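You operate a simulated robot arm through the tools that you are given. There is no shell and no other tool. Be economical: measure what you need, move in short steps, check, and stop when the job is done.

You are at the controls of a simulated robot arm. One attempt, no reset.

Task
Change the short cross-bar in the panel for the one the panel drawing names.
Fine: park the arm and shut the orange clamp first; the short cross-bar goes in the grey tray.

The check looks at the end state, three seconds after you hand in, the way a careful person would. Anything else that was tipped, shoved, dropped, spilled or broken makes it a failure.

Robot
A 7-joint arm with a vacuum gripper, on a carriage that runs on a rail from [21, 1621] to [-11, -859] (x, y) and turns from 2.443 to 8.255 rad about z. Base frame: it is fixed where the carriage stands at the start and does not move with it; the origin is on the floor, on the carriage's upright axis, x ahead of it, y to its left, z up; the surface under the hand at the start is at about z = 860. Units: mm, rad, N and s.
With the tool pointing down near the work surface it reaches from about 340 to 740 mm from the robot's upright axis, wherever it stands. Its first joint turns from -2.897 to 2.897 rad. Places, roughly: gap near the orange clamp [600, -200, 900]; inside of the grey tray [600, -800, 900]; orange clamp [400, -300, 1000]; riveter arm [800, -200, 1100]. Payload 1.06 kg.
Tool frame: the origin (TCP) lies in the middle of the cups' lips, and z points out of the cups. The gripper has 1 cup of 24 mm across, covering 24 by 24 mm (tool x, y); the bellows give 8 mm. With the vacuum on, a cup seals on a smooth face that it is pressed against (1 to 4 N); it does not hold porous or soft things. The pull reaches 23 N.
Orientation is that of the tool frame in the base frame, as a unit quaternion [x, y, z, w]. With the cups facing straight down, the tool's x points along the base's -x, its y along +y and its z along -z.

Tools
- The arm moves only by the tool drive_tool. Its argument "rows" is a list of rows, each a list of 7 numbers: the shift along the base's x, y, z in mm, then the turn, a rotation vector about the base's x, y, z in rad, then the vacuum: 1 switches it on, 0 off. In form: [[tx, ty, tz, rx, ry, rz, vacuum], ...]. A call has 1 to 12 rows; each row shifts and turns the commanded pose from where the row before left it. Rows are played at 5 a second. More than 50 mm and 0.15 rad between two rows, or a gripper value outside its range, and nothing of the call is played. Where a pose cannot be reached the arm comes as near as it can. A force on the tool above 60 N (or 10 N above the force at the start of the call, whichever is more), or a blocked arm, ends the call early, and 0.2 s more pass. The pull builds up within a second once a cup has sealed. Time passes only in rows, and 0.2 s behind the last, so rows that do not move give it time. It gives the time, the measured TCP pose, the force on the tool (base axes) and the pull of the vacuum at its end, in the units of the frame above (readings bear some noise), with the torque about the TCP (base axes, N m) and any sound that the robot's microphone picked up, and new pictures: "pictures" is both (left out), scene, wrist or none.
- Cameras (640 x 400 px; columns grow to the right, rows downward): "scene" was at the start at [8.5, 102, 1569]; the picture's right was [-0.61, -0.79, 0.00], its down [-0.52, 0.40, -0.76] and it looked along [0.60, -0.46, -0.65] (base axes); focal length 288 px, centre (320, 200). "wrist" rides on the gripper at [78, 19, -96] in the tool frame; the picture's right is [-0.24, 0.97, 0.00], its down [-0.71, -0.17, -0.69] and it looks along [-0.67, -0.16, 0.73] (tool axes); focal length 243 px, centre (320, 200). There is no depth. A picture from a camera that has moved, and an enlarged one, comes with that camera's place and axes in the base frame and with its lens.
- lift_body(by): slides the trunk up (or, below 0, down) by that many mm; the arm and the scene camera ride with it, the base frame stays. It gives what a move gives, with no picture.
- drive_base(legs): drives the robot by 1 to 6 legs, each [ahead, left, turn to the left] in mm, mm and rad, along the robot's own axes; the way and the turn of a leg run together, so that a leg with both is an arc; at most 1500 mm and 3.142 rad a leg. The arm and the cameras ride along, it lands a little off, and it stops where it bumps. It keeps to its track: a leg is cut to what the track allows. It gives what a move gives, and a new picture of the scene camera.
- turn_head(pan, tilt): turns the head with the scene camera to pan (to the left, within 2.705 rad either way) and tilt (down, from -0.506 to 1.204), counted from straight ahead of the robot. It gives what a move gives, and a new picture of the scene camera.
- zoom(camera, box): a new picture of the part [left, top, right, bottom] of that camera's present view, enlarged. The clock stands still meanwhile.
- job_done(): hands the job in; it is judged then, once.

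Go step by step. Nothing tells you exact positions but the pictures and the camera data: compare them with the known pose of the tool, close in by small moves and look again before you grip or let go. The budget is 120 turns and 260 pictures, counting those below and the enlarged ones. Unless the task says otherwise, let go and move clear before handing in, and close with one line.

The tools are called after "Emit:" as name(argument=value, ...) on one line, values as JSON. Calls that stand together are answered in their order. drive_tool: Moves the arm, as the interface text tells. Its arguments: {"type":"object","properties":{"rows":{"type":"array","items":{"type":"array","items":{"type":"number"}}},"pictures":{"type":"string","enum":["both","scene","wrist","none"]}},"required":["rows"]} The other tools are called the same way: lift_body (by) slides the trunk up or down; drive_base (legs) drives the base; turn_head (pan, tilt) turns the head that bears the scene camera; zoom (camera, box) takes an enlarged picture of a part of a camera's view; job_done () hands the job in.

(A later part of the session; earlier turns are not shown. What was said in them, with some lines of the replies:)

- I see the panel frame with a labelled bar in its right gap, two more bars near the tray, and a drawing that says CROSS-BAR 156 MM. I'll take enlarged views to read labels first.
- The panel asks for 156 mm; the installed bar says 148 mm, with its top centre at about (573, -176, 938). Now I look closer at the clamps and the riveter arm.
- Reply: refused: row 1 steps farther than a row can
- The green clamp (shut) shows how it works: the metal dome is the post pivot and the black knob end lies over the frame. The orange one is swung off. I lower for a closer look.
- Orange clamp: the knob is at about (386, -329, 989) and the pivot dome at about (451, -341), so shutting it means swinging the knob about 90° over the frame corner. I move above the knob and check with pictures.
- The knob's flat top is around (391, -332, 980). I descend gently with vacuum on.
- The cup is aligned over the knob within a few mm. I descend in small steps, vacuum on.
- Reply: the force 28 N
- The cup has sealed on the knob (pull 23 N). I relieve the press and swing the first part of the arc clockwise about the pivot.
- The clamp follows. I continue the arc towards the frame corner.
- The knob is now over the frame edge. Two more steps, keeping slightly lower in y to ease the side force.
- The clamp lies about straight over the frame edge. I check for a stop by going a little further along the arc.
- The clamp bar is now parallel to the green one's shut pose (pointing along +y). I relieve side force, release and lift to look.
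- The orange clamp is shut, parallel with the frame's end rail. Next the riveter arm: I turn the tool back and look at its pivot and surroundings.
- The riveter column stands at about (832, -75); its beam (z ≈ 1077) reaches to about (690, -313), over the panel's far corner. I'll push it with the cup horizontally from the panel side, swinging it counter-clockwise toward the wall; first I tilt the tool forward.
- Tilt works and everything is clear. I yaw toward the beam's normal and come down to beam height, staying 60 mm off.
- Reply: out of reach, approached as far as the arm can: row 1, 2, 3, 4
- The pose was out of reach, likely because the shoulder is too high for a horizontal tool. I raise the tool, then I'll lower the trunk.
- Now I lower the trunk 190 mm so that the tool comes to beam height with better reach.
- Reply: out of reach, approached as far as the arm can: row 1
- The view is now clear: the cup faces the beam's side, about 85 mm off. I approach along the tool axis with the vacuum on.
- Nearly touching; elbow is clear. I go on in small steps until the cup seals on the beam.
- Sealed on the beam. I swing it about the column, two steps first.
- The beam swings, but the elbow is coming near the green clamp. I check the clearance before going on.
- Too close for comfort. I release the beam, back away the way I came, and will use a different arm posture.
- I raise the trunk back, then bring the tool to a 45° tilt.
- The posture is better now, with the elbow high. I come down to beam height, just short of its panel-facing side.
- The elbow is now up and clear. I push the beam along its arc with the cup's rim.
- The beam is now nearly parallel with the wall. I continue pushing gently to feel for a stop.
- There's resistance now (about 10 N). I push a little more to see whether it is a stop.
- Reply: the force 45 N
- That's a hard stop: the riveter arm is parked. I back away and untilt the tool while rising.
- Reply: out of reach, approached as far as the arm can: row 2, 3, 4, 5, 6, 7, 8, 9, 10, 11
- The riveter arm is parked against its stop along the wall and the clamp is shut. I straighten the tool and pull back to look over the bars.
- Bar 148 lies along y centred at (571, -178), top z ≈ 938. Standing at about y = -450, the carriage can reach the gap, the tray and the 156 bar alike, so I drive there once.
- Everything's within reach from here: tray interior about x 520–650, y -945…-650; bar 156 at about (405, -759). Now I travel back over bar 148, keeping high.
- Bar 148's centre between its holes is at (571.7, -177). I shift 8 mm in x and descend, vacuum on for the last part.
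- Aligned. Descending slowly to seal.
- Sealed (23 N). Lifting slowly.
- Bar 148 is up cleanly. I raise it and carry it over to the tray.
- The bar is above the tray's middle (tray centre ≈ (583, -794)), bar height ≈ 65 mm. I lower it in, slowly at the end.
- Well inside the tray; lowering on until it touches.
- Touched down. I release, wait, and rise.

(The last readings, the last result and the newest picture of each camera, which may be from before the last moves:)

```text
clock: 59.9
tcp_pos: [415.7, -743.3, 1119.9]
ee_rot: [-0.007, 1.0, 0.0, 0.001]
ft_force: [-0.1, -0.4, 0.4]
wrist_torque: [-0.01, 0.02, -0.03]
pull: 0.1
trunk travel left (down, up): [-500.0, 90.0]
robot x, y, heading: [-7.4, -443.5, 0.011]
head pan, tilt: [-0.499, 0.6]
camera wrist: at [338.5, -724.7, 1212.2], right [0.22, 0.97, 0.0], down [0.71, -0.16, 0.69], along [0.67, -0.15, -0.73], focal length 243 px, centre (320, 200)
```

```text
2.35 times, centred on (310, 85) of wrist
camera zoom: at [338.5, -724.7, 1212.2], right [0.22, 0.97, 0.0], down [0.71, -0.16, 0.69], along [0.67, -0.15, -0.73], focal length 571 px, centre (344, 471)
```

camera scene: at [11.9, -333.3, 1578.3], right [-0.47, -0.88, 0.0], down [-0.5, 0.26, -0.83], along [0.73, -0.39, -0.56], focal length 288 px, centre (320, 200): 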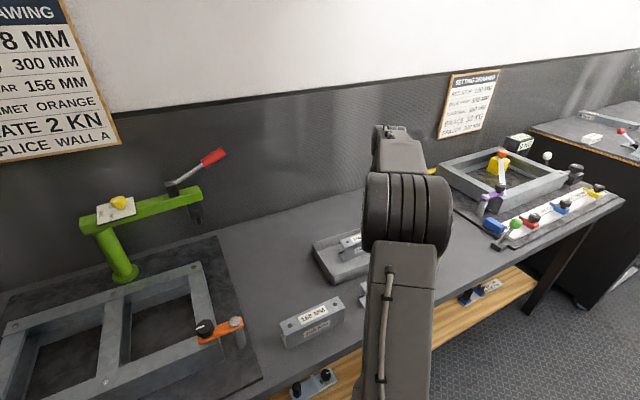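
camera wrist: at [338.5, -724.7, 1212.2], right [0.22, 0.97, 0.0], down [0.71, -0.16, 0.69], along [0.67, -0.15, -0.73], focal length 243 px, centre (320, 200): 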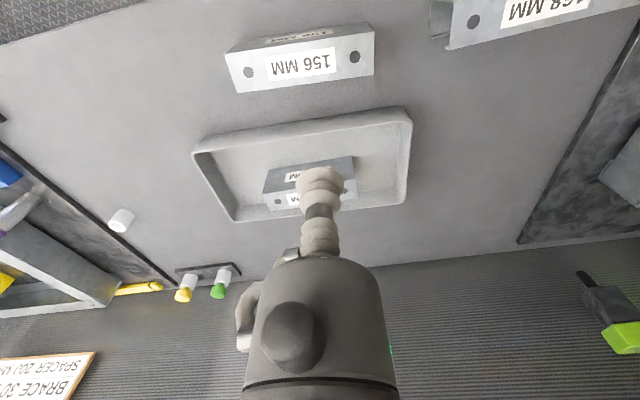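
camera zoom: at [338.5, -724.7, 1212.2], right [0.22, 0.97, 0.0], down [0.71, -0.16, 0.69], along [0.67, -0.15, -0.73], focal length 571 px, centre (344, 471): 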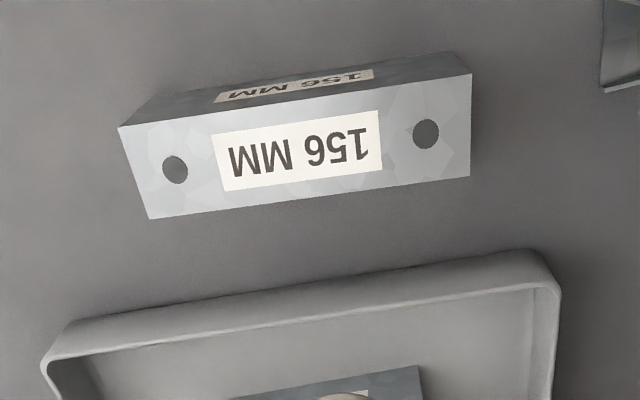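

Bar 148 sits in the tray. Bar 156's centre is at (404.5, -759), turned about 5.4° clockwise; I move over it and descend.

Emit:
drive_tool(rows=[[-4, -5, -40, 0, 0, -0.05, 0], [-4, -5, -40, 0, 0, -0.05, 0], [-3, -5, -40, 0, 0, 0, 0], [0, 0, -35, 0, 0, 0, 0]], pictures="wrist")

Emit:
zoom(camera="wrist", box=[180, 80, 460, 260])

```text
clock: 60.9
tcp_pos: [404.4, -759.5, 965.4]
ee_rot: [0.044, 0.999, -0.001, 0.0]
ft_force: [-0.5, 0.0, 0.1]
wrist_torque: [-0.04, -0.02, 0.03]
pull: 0.1
trunk travel left (down, up): [-500.0, 90.0]
robot x, y, heading: [-7.7, -445.4, 0.012]
head pan, tilt: [-0.499, 0.6]
camera wrist: at [328.8, -732.4, 1059.1], right [0.32, 0.95, 0.0], down [0.69, -0.23, 0.69], along [0.65, -0.22, -0.73], focal length 243 px, centre (320, 200)
```

wrist: 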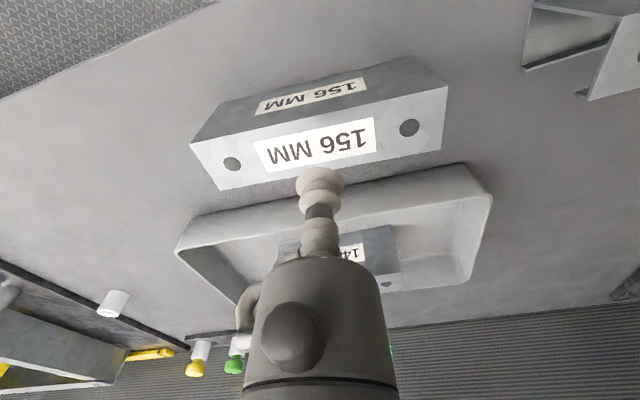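

```text
2.22 times, centred on (320, 170) of wrist
camera zoom: at [328.8, -732.4, 1059.1], right [0.32, 0.95, 0.0], down [0.69, -0.23, 0.69], along [0.65, -0.22, -0.73], focal length 539 px, centre (320, 267)
```

zoom: 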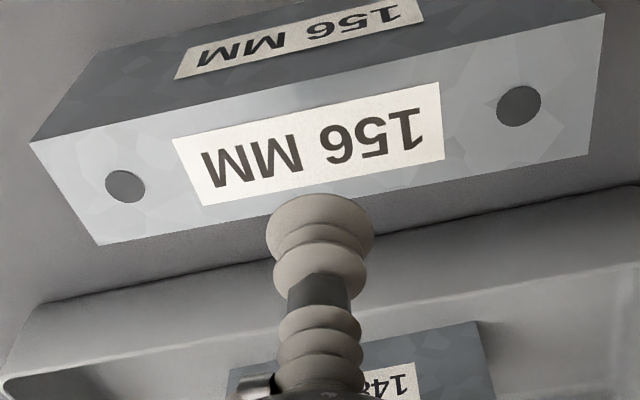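

Aligned over the centre. Descending with vacuum on.

Emit:
drive_tool(rows=[[0, 0, -18, 0, 0, 0, 1], [0, 0, -10, 0, 0, 0, 1], [0, 0, -5, 0, 0, 0, 1], [0, 0, -3, 0, 0, 0, 1], [0, 0, -2, 0, 0, 0, 1], [0, 0, -2, 0, 0, 0, 1]], pictures="wrist")

```text
clock: 62.3
tcp_pos: [406.4, -758.8, 926.2]
ee_rot: [0.044, 0.999, -0.001, 0.001]
ft_force: [0.6, 1.9, 10.2]
wrist_torque: [0.02, 0.03, 0.0]
pull: 23.4
trunk travel left (down, up): [-500.0, 90.0]
robot x, y, heading: [-3.8, -445.2, 0.012]
head pan, tilt: [-0.499, 0.6]
camera wrist: at [330.3, -732.4, 1018.2], right [0.32, 0.95, 0.0], down [0.69, -0.23, 0.69], along [0.65, -0.22, -0.73], focal length 243 px, centre (320, 200)
```

wrist: 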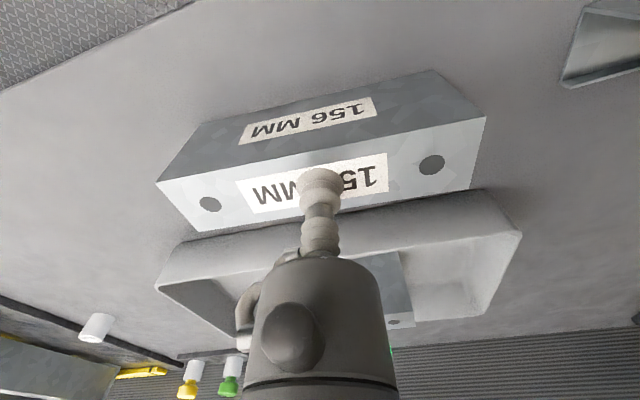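

Sealed. I lift bar 156 slowly and look.

Emit:
drive_tool(rows=[[0, 0, 4, 0, 0, 0, 1], [0, 0, 6, 0, 0, 0, 1], [0, 0, 15, 0, 0, 0, 1], [0, 0, 30, 0, 0, 0, 1], [0, 0, 40, 0, 0, 0.049, 1], [0, 0, 40, 0, 0, 0.049, 1], [0, 0, 40, 0, 0, 0, 1], [0, 0, 0, 0, 0, 0, 1]])

Emit:
zoom(camera="wrist", box=[140, 60, 500, 260])

```text
clock: 64.1
tcp_pos: [408.2, -758.4, 1097.8]
ee_rot: [-0.004, 1.0, 0.0, 0.001]
ft_force: [0.0, 0.3, -0.6]
wrist_torque: [0.05, 0.01, 0.01]
pull: 22.6
trunk travel left (down, up): [-500.0, 90.0]
robot x, y, heading: [-8.9, -442.2, 0.016]
head pan, tilt: [-0.499, 0.6]
camera scene: at [11.9, -333.3, 1578.4], right [-0.47, -0.88, 0.0], down [-0.5, 0.26, -0.83], along [0.73, -0.39, -0.56], focal length 288 px, centre (320, 200)
camera wrist: at [330.1, -739.5, 1191.0], right [0.22, 0.97, 0.0], down [0.71, -0.16, 0.69], along [0.67, -0.15, -0.73], focal length 243 px, centre (320, 200)
```

scene: 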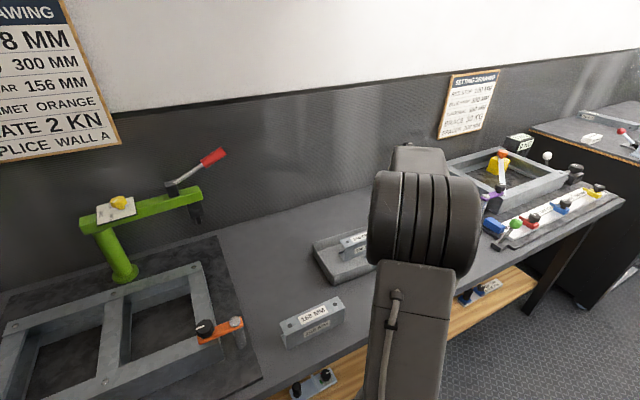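
wrist: 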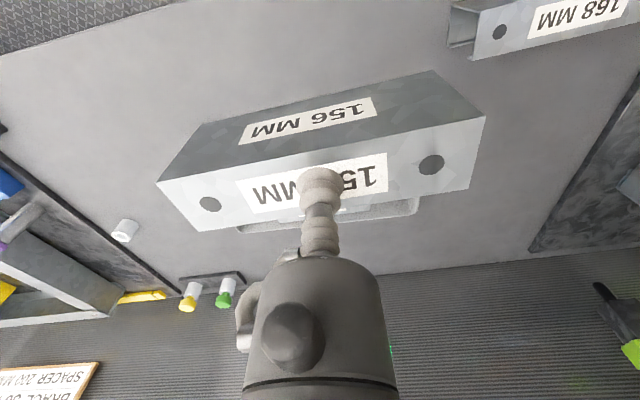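

```text
1.78 times, centred on (320, 160) of wrist
camera zoom: at [330.1, -739.5, 1191.0], right [0.22, 0.97, 0.0], down [0.71, -0.16, 0.69], along [0.67, -0.15, -0.73], focal length 431 px, centre (320, 271)
```

zoom: 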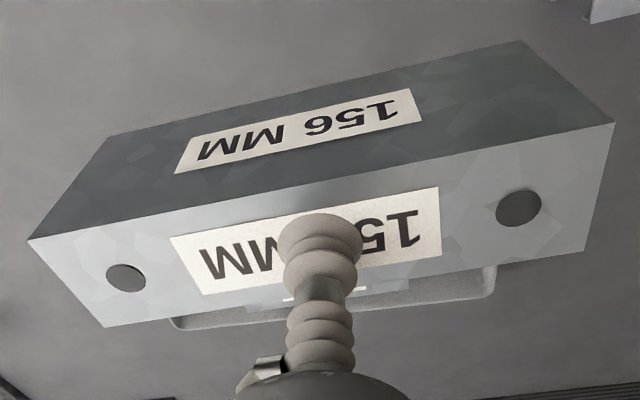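

Bar 156 hangs level, centred within 3 mm. I carry it to above the gap.

Emit:
drive_tool(rows=[[10.8, 38, 0, 0, 0, 0, 1], [10.8, 38, 0, 0, 0, 0, 1], [10.8, 38, 0, 0, 0, 0, 1], [10.8, 38, 0, 0, 0, 0, 1], [10.8, 38, 0, 0, 0, 0, 1], [10.8, 38, 0, 0, 0, 0, 1], [10.8, 38, 0, 0, 0, 0, 1], [10.8, 38, 0, 0, 0, 0, 1], [10.8, 38, 0, 0, 0, 0, 1], [10.8, 38, 0, 0, 0, 0, 1], [10.8, 38, 0, 0, 0, 0, 1], [10.8, 38, 0, 0, 0, 0, 1]], pictures="none")

Emit:
drive_tool(rows=[[10, 38, 0, 0, 0, 0, 1], [10, 38, 0, 0, 0, 0, 1], [10, 38, 0, 0, 0, 0, 1], [5, 8, 0, 0, 0, 0, 1], [0, 0, 0, 0, 0, 0, 1]])

Emit:
zoom(camera="wrist", box=[120, 20, 520, 270])

Emit:
turn_head(pan=0.15, tilt=0.7)

```text
clock: 66.7
tcp_pos: [536.4, -304.0, 1096.1]
ee_rot: [-0.005, 1.0, 0.0, 0.0]
ft_force: [-0.1, -0.2, -1.2]
wrist_torque: [-0.03, -0.01, 0.02]
pull: 22.8
trunk travel left (down, up): [-500.0, 90.0]
robot x, y, heading: [-1.1, -443.8, 0.008]
head pan, tilt: [-0.499, 0.6]
```

```text
clock: 67.9
tcp_pos: [569.6, -184.8, 1097.0]
ee_rot: [-0.005, 1.0, 0.0, 0.001]
ft_force: [0.5, -0.1, 0.0]
wrist_torque: [-0.01, -0.03, -0.03]
pull: 22.7
trunk travel left (down, up): [-500.0, 90.0]
robot x, y, heading: [-5.8, -449.5, 0.01]
head pan, tilt: [-0.499, 0.6]
camera scene: at [12.2, -333.4, 1578.4], right [-0.47, -0.88, 0.0], down [-0.5, 0.26, -0.83], along [0.73, -0.39, -0.56], focal length 288 px, centre (320, 200)
camera wrist: at [491.6, -165.6, 1191.5], right [0.22, 0.97, 0.0], down [0.71, -0.16, 0.69], along [0.67, -0.15, -0.73], focal length 243 px, centre (320, 200)
```

scene: 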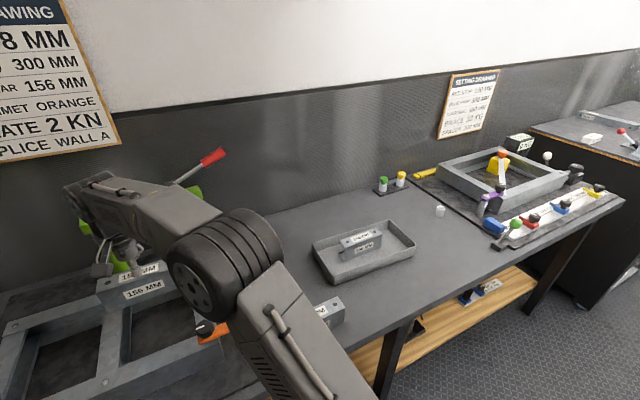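
wrist: 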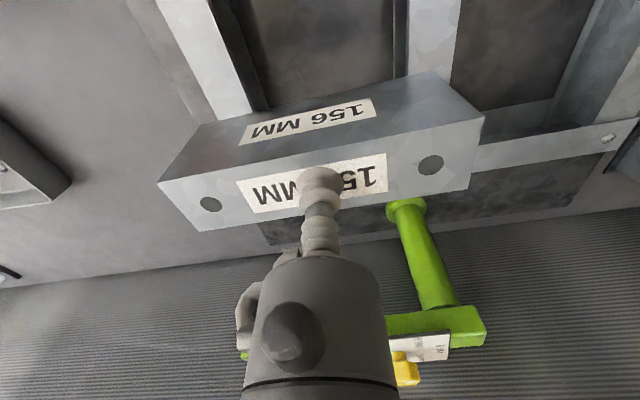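

```text
1.60 times, centred on (320, 145) of wrist
camera zoom: at [491.6, -165.6, 1191.5], right [0.22, 0.97, 0.0], down [0.71, -0.16, 0.69], along [0.67, -0.15, -0.73], focal length 388 px, centre (320, 288)
```

zoom: 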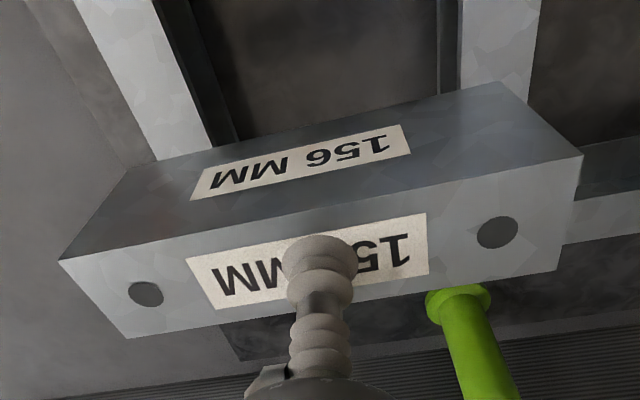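

```text
clock: 68.9
tcp_pos: [570.3, -185.2, 1097.5]
ee_rot: [-0.004, 1.0, -0.001, 0.001]
ft_force: [0.0, -0.1, -1.6]
wrist_torque: [0.0, -0.02, 0.0]
pull: 22.7
trunk travel left (down, up): [-500.0, 90.0]
robot x, y, heading: [-7.1, -446.0, 0.013]
head pan, tilt: [0.15, 0.7]
camera scene: at [17.9, -278.3, 1569.7], right [0.16, -0.99, 0.0], down [-0.64, -0.1, -0.77], along [0.76, 0.12, -0.64], focal length 288 px, centre (320, 200)
```

scene: 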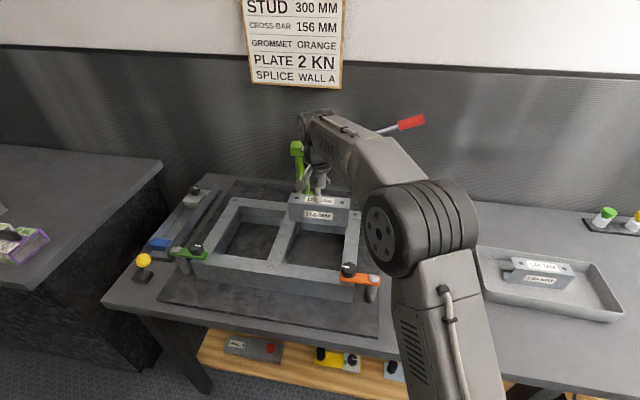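

Good view of both sides. I lower until the bar's underside is about 12 mm over the frame, then check alignment.

Emit:
drive_tool(rows=[[2, 3, -35, 0, 0, 0, 1], [0, 0, -35, 0, 0, 0, 1], [0, 0, -5, 0, 0, 0, 1], [0, 0, 0, 0, 0, 0, 1]], pictures="none")

Emit:
zoom(camera="wrist", box=[120, 40, 520, 290])

Emit:
zoom(camera="scene", box=[240, 170, 400, 270])

```text
clock: 69.9
tcp_pos: [573.5, -180.9, 1023.0]
ee_rot: [-0.006, 1.0, 0.0, 0.001]
ft_force: [0.8, -0.7, -0.8]
wrist_torque: [0.02, -0.03, 0.0]
pull: 22.6
trunk travel left (down, up): [-500.0, 90.0]
robot x, y, heading: [-5.5, -444.1, 0.008]
head pan, tilt: [0.15, 0.7]
```

```text
1.60 times, centred on (320, 165) of wrist
camera zoom: at [495.1, -161.5, 1115.5], right [0.22, 0.97, 0.0], down [0.71, -0.16, 0.69], along [0.67, -0.15, -0.73], focal length 388 px, centre (320, 256)
```

zoom: 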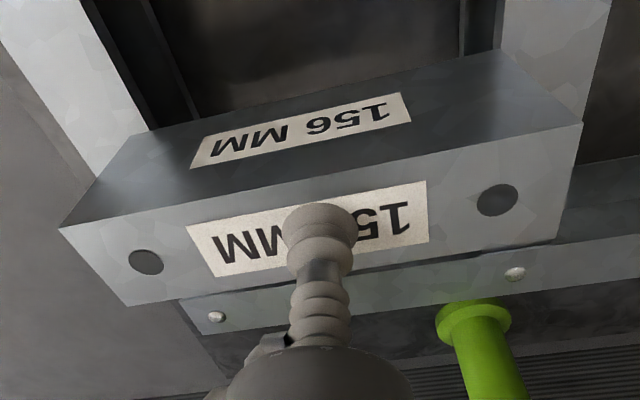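

```text
4.00 times, centred on (320, 220) of scene
camera zoom: at [17.8, -278.3, 1569.7], right [0.16, -0.99, 0.0], down [-0.64, -0.1, -0.76], along [0.75, 0.12, -0.64], focal length 1151 px, centre (320, 120)
```

zoom: 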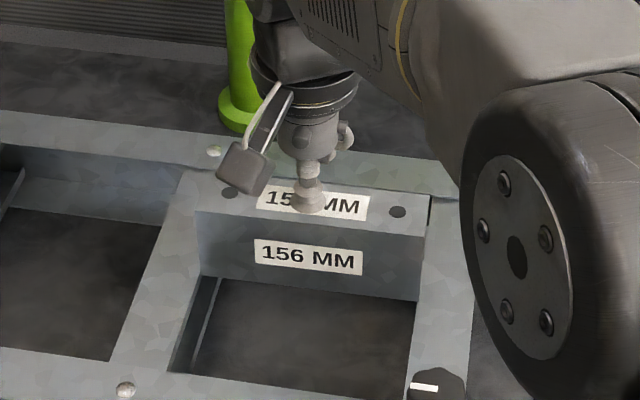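

The scene camera gives a good view of the fit. I zoom in on both lower corners to measure the offset and skew.

Emit:
zoom(camera="scene", box=[272, 220, 312, 245])

Emit:
zoom(camera="scene", box=[325, 220, 365, 245])

```text
16.00 times, centred on (292, 232) of scene
camera zoom: at [17.8, -278.3, 1569.7], right [0.16, -0.99, 0.0], down [-0.64, -0.1, -0.76], along [0.75, 0.12, -0.64], focal length 4604 px, centre (768, -320)
```

zoom: 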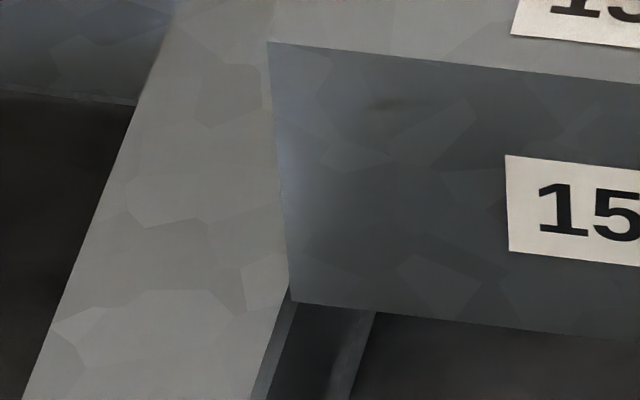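

```text
16.00 times, centred on (345, 232) of scene
camera zoom: at [17.8, -278.3, 1569.7], right [0.16, -0.99, 0.0], down [-0.64, -0.1, -0.76], along [0.75, 0.12, -0.64], focal length 4604 px, centre (-80, -320)
```

zoom: 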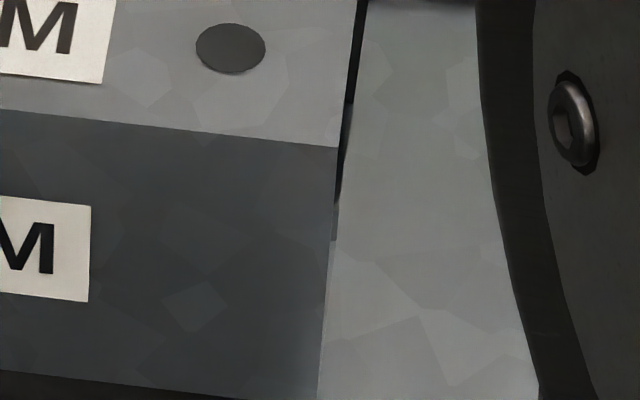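

Measured: bar spans y -260.5…-105.2, the gap -258.5…-99.8, and the skew is near zero. I shift +3.6 mm in y, lower to just over the frame and re-measure.

Emit:
drive_tool(rows=[[0, 3.6, 0, 0, 0, 0, 1], [0, 0, -6, 0, 0, 0, 1], [0, 0, 0, 0, 0, 0, 1], [0, 0, 0, 0, 0, 0, 1]], pictures="none")

Emit:
zoom(camera="scene", box=[272, 225, 312, 250])

Emit:
zoom(camera="scene", box=[325, 230, 365, 255])

```text
clock: 70.9
tcp_pos: [572.0, -177.3, 1017.7]
ee_rot: [-0.005, 1.0, 0.0, 0.001]
ft_force: [-0.7, 0.1, -1.5]
wrist_torque: [0.0, -0.05, 0.0]
pull: 22.8
trunk travel left (down, up): [-500.0, 90.0]
robot x, y, heading: [-4.5, -441.4, 0.012]
head pan, tilt: [0.15, 0.7]
```

```text
16.00 times, centred on (292, 238) of scene
camera zoom: at [17.8, -278.3, 1569.7], right [0.16, -0.99, 0.0], down [-0.64, -0.1, -0.76], along [0.75, 0.12, -0.64], focal length 4604 px, centre (768, -400)
```

zoom: 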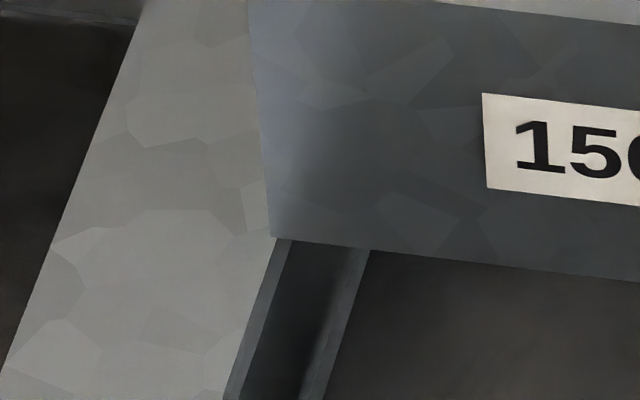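

```text
16.00 times, centred on (345, 242) of scene
camera zoom: at [17.8, -278.3, 1569.7], right [0.16, -0.99, 0.0], down [-0.64, -0.1, -0.76], along [0.75, 0.12, -0.64], focal length 4604 px, centre (-80, -480)
```

zoom: 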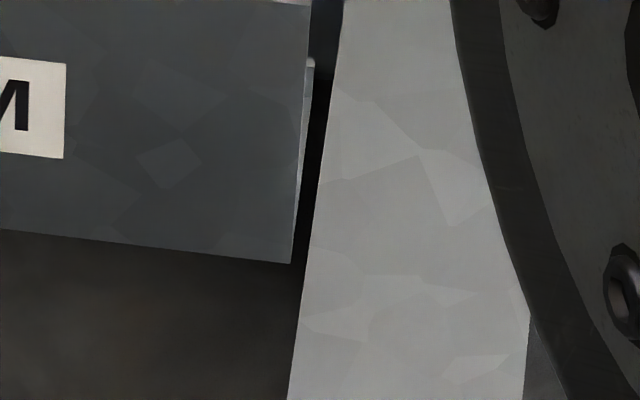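

Bar now centred in the gap (about 1.9 mm margin on each side). I lower it in, checking forces.

Emit:
drive_tool(rows=[[0, 0, -5, 0, 0, 0, 1], [0, 0, -5, 0, 0, 0, 1], [0, 0, -5, 0, 0, 0, 1], [0, 0, -5, 0, 0, 0, 1], [0, 0, -5, 0, 0, 0, 1]], pictures="wrist")

Emit:
zoom(camera="scene", box=[260, 200, 370, 265])

```text
clock: 72.1
tcp_pos: [574.8, -177.1, 991.7]
ee_rot: [-0.005, 1.0, 0.0, 0.0]
ft_force: [-0.2, -1.7, -0.3]
wrist_torque: [-0.08, 0.0, -0.03]
pull: 22.7
trunk travel left (down, up): [-500.0, 90.0]
robot x, y, heading: [-8.7, -445.1, 0.006]
head pan, tilt: [0.15, 0.7]
camera wrist: at [495.8, -155.9, 1085.4], right [0.22, 0.97, 0.0], down [0.71, -0.16, 0.69], along [0.67, -0.15, -0.73], focal length 243 px, centre (320, 200)
```

wrist: 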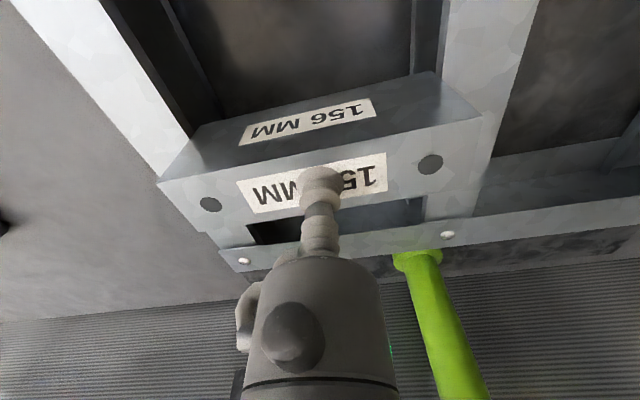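

```text
5.82 times, centred on (315, 232) of scene
camera zoom: at [17.8, -278.5, 1569.8], right [0.16, -0.99, 0.0], down [-0.64, -0.1, -0.76], along [0.75, 0.12, -0.64], focal length 1674 px, centre (349, 11)
```

zoom: 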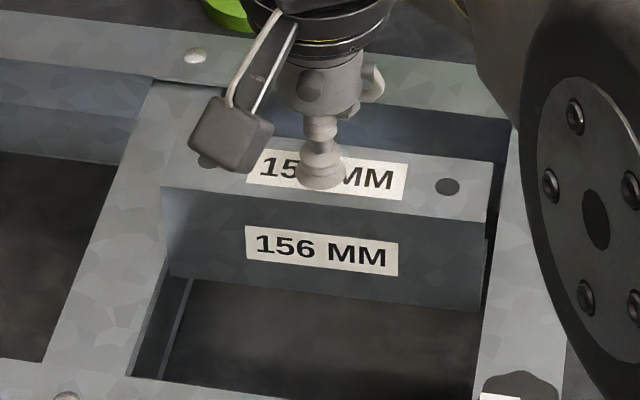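

It's entering; a slight side force suggests nudging 1 mm in -y. I continue down.

Emit:
drive_tool(rows=[[0, -1, -2, 0, 0, 0, 1], [0, 0, -6, 0, 0, 0, 1], [0, 0, -6, 0, 0, 0, 1], [0, 0, -6, 0, 0, 0, 1], [0, 0, -6, 0, 0, 0, 1]], pictures="wrist")

Emit:
zoom(camera="scene", box=[260, 200, 370, 265])

```text
clock: 73.3
tcp_pos: [574.4, -176.6, 965.3]
ee_rot: [-0.006, 1.0, 0.0, 0.001]
ft_force: [0.1, 0.0, -1.2]
wrist_torque: [0.0, 0.01, -0.01]
pull: 22.7
trunk travel left (down, up): [-500.0, 90.0]
robot x, y, heading: [-5.4, -445.4, 0.013]
head pan, tilt: [0.15, 0.7]
camera wrist: at [496.2, -157.1, 1059.3], right [0.22, 0.97, 0.0], down [0.71, -0.16, 0.69], along [0.67, -0.15, -0.73], focal length 243 px, centre (320, 200)
```

wrist: 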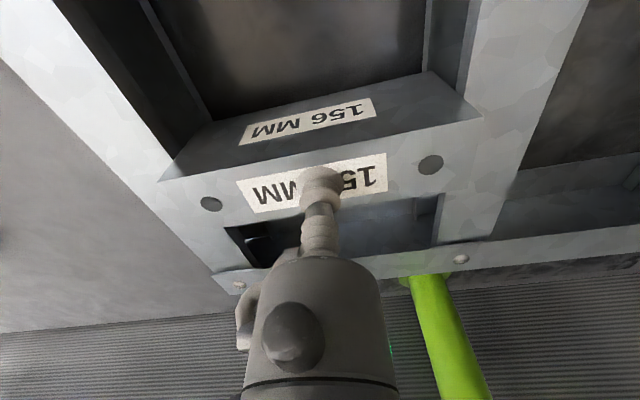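

```text
5.82 times, centred on (315, 232) of scene
camera zoom: at [17.9, -278.3, 1569.7], right [0.16, -0.99, 0.0], down [-0.64, -0.1, -0.76], along [0.75, 0.12, -0.64], focal length 1674 px, centre (349, 11)
```

zoom: 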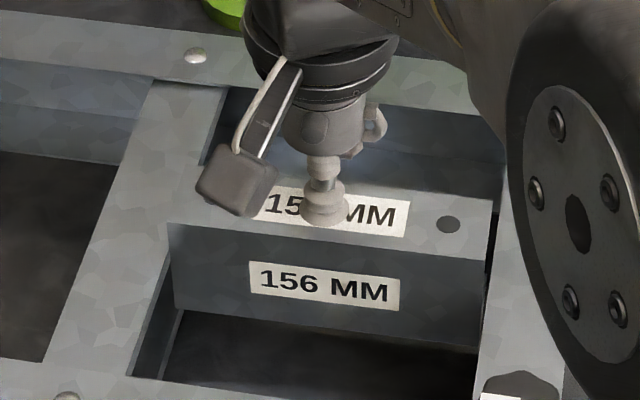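

Going in freely. I continue to the seat.

Emit:
drive_tool(rows=[[0, 0, -6, 0, 0, 0, 1], [0, 0, -6, 0, 0, 0, 1], [0, 0, -5, 0, 0, 0, 1], [0, 0, -4, 0, 0, 0, 1], [0, 0, -2, 0, 0, 0, 1], [0, 0, -2, 0, 0, 0, 1]], pictures="wrist")

Emit:
zoom(camera="scene", box=[260, 200, 370, 265])

```text
clock: 74.7
tcp_pos: [573.7, -176.4, 941.6]
ee_rot: [-0.005, 1.0, 0.0, 0.001]
ft_force: [-0.1, -0.1, -1.5]
wrist_torque: [-0.01, 0.02, -0.02]
pull: 23.1
trunk travel left (down, up): [-500.0, 90.0]
robot x, y, heading: [-6.5, -444.4, 0.011]
head pan, tilt: [0.15, 0.7]
camera wrist: at [495.7, -156.4, 1034.0], right [0.22, 0.97, 0.0], down [0.71, -0.16, 0.69], along [0.67, -0.15, -0.73], focal length 243 px, centre (320, 200)
```

wrist: 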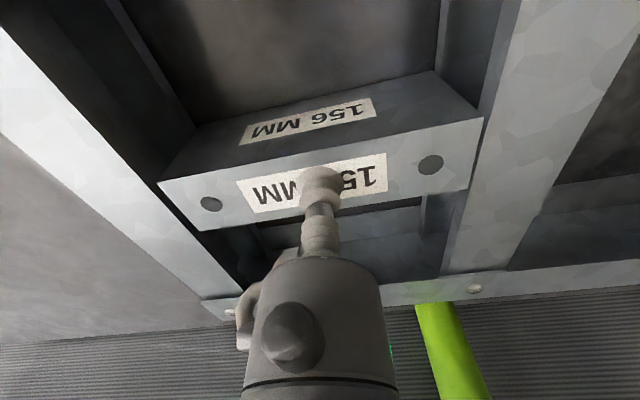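

```text
5.82 times, centred on (315, 232) of scene
camera zoom: at [17.8, -278.3, 1569.7], right [0.16, -0.99, 0.0], down [-0.64, -0.1, -0.76], along [0.75, 0.12, -0.64], focal length 1674 px, centre (349, 11)
```

zoom: 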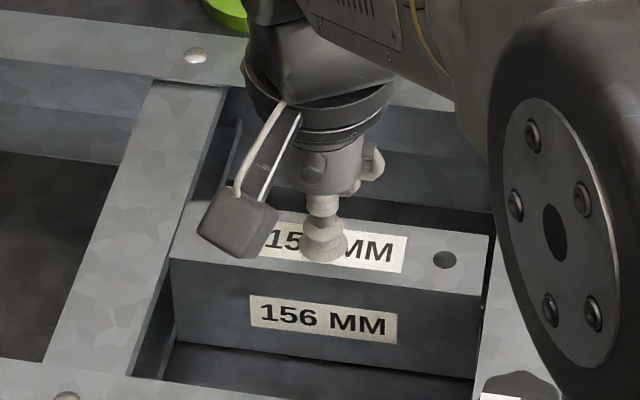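

Not yet seated; a few more small steps.

Emit:
drive_tool(rows=[[0, 0, -2, 0, 0, 0, 1], [0, 0, -2, 0, 0, 0, 1]], pictures="none")

Emit:
drive_tool(rows=[[0, 0, -1.5, 0, 0, 0, 1], [0, 0, -1.5, 0, 0, 0, 1]], pictures="none")

```text
clock: 75.3
tcp_pos: [573.9, -176.5, 937.4]
ee_rot: [-0.006, 1.0, 0.0, 0.001]
ft_force: [0.3, -0.6, 1.5]
wrist_torque: [0.0, -0.02, 0.01]
pull: 22.6
trunk travel left (down, up): [-500.0, 90.0]
robot x, y, heading: [-6.8, -440.2, 0.012]
head pan, tilt: [0.15, 0.7]
```

```text
clock: 75.9
tcp_pos: [573.6, -177.3, 935.5]
ee_rot: [-0.005, 1.0, 0.001, 0.003]
ft_force: [3.7, -2.7, 16.0]
wrist_torque: [0.02, 0.03, 0.02]
pull: 23.1
trunk travel left (down, up): [-500.0, 90.0]
robot x, y, heading: [-3.9, -443.9, 0.01]
head pan, tilt: [0.15, 0.7]
```

Seated. I release, wait, and rise straight up.

Emit:
drive_tool(rows=[[0, 0, 2, 0, 0, 0, 0], [0, 0, 1, 0, 0, 0, 0], [0, 0, 0, 0, 0, 0, 0], [0, 0, 0, 0, 0, 0, 0], [0, 0, 2, 0, 0, 0, 0], [0, 0, 5, 0, 0, 0, 0], [0, 0, 20, 0, 0, 0, 0], [0, 0, 40, 0, 0, 0, 0], [0, 0, 45, 0, 0, 0, 0], [-15, -5, 45, 0, 0, 0, 0], [-20, -20, 40, 0, 0, 0, 0], [-20, -30, 30, 0, 0, 0, 0]])

Emit:
drive_tool(rows=[[-20, -40, 15, 0, 0, 0, 0], [-20, -40, 15, 0, 0, 0, 0], [-20, -40, 0, 0, 0, 0, 0], [0, -45, 0, 0, 0, 0, 0], [0, -45, 0, 0, 0, 0, 0]])

Emit:
zoom(camera="scene", box=[160, 170, 400, 320])

```text
clock: 78.5
tcp_pos: [518.2, -230.4, 1165.1]
ee_rot: [-0.006, 1.0, 0.0, 0.001]
ft_force: [-0.4, -0.6, 0.8]
wrist_torque: [0.01, 0.0, -0.02]
pull: 0.1
trunk travel left (down, up): [-500.0, 90.0]
robot x, y, heading: [-8.5, -443.7, 0.017]
head pan, tilt: [0.15, 0.7]
camera scene: at [17.7, -278.5, 1569.7], right [0.16, -0.99, 0.0], down [-0.64, -0.1, -0.77], along [0.76, 0.12, -0.64], focal length 288 px, centre (320, 200)
camera wrist: at [440.1, -210.8, 1258.8], right [0.22, 0.97, 0.0], down [0.71, -0.16, 0.69], along [0.67, -0.15, -0.73], focal length 243 px, centre (320, 200)
```

scene: 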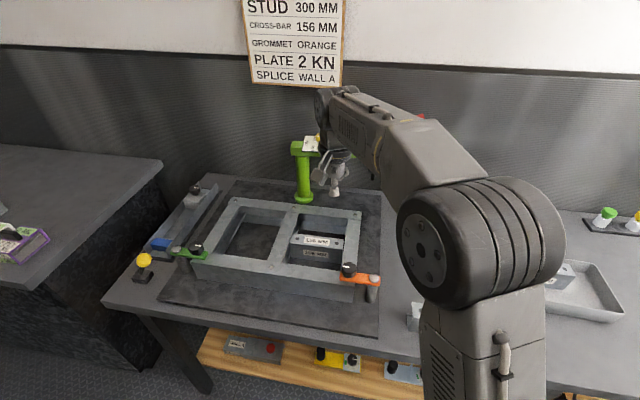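
wrist: 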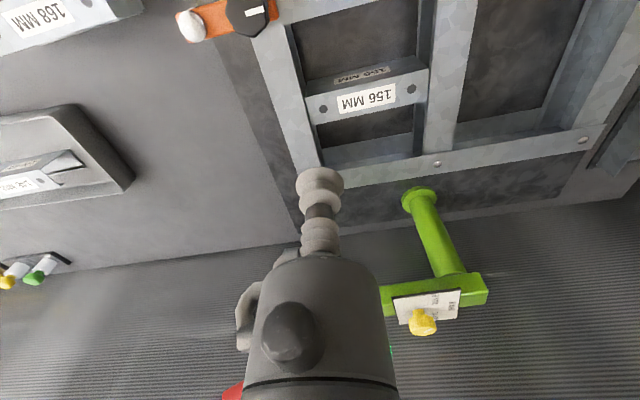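

```text
clock: 79.7
tcp_pos: [455.3, -442.9, 1192.5]
ee_rot: [-0.006, 1.0, -0.001, 0.001]
ft_force: [0.6, 0.0, 0.5]
wrist_torque: [0.02, -0.01, 0.03]
pull: 0.1
trunk travel left (down, up): [-500.0, 90.0]
robot x, y, heading: [-7.7, -445.1, 0.01]
head pan, tilt: [0.15, 0.7]
camera scene: at [17.9, -278.5, 1569.8], right [0.16, -0.99, 0.0], down [-0.64, -0.1, -0.76], along [0.75, 0.12, -0.64], focal length 288 px, centre (320, 200)
camera wrist: at [377.4, -423.1, 1286.8], right [0.22, 0.97, 0.0], down [0.71, -0.16, 0.69], along [0.67, -0.15, -0.73], focal length 243 px, centre (320, 200)
```

scene: 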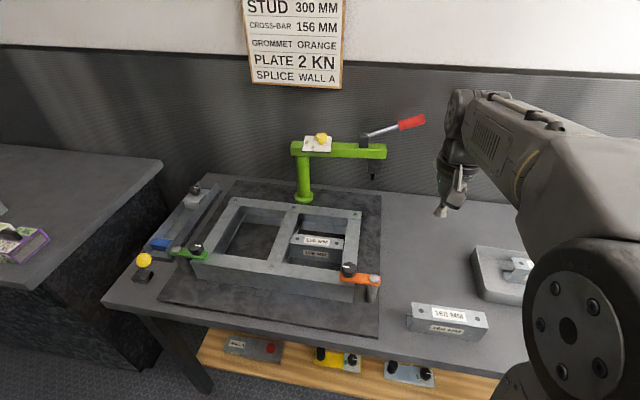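
wrist: 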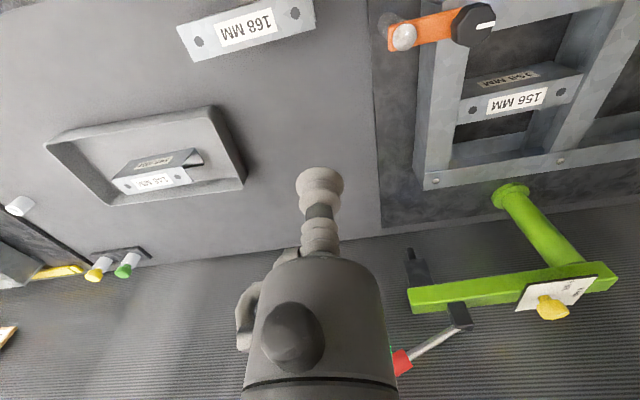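

```text
2.67 times, centred on (280, 245) of scene
camera zoom: at [17.9, -278.5, 1569.8], right [0.16, -0.99, 0.0], down [-0.64, -0.1, -0.76], along [0.75, 0.12, -0.64], focal length 767 px, centre (427, 80)
```

zoom: 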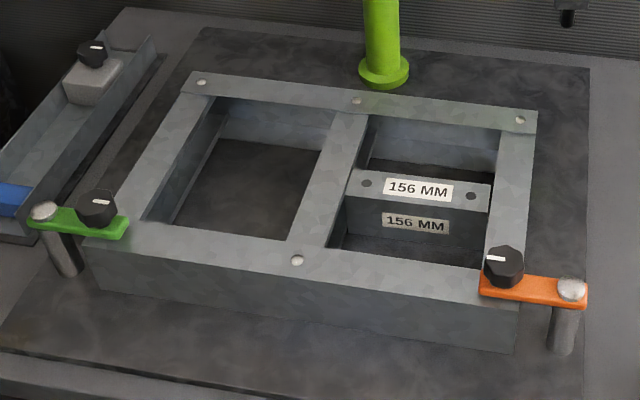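

The 156 mm bar is seated in the gap, the 148 mm bar is in the grey tray, the orange clamp mirrors the shut green one, and the riveter arm is parked at its stop. The arm is clear, so I hand in.

Emit:
job_done()

```text
The job is handed in.
```

The 148 mm cross-bar is out and lying in the grey tray, and the 156 mm bar named on the drawing is seated in its gap. Before that, I swung the riveter arm back to its stop and shut the orange clamp; I saw nothing else disturbed.
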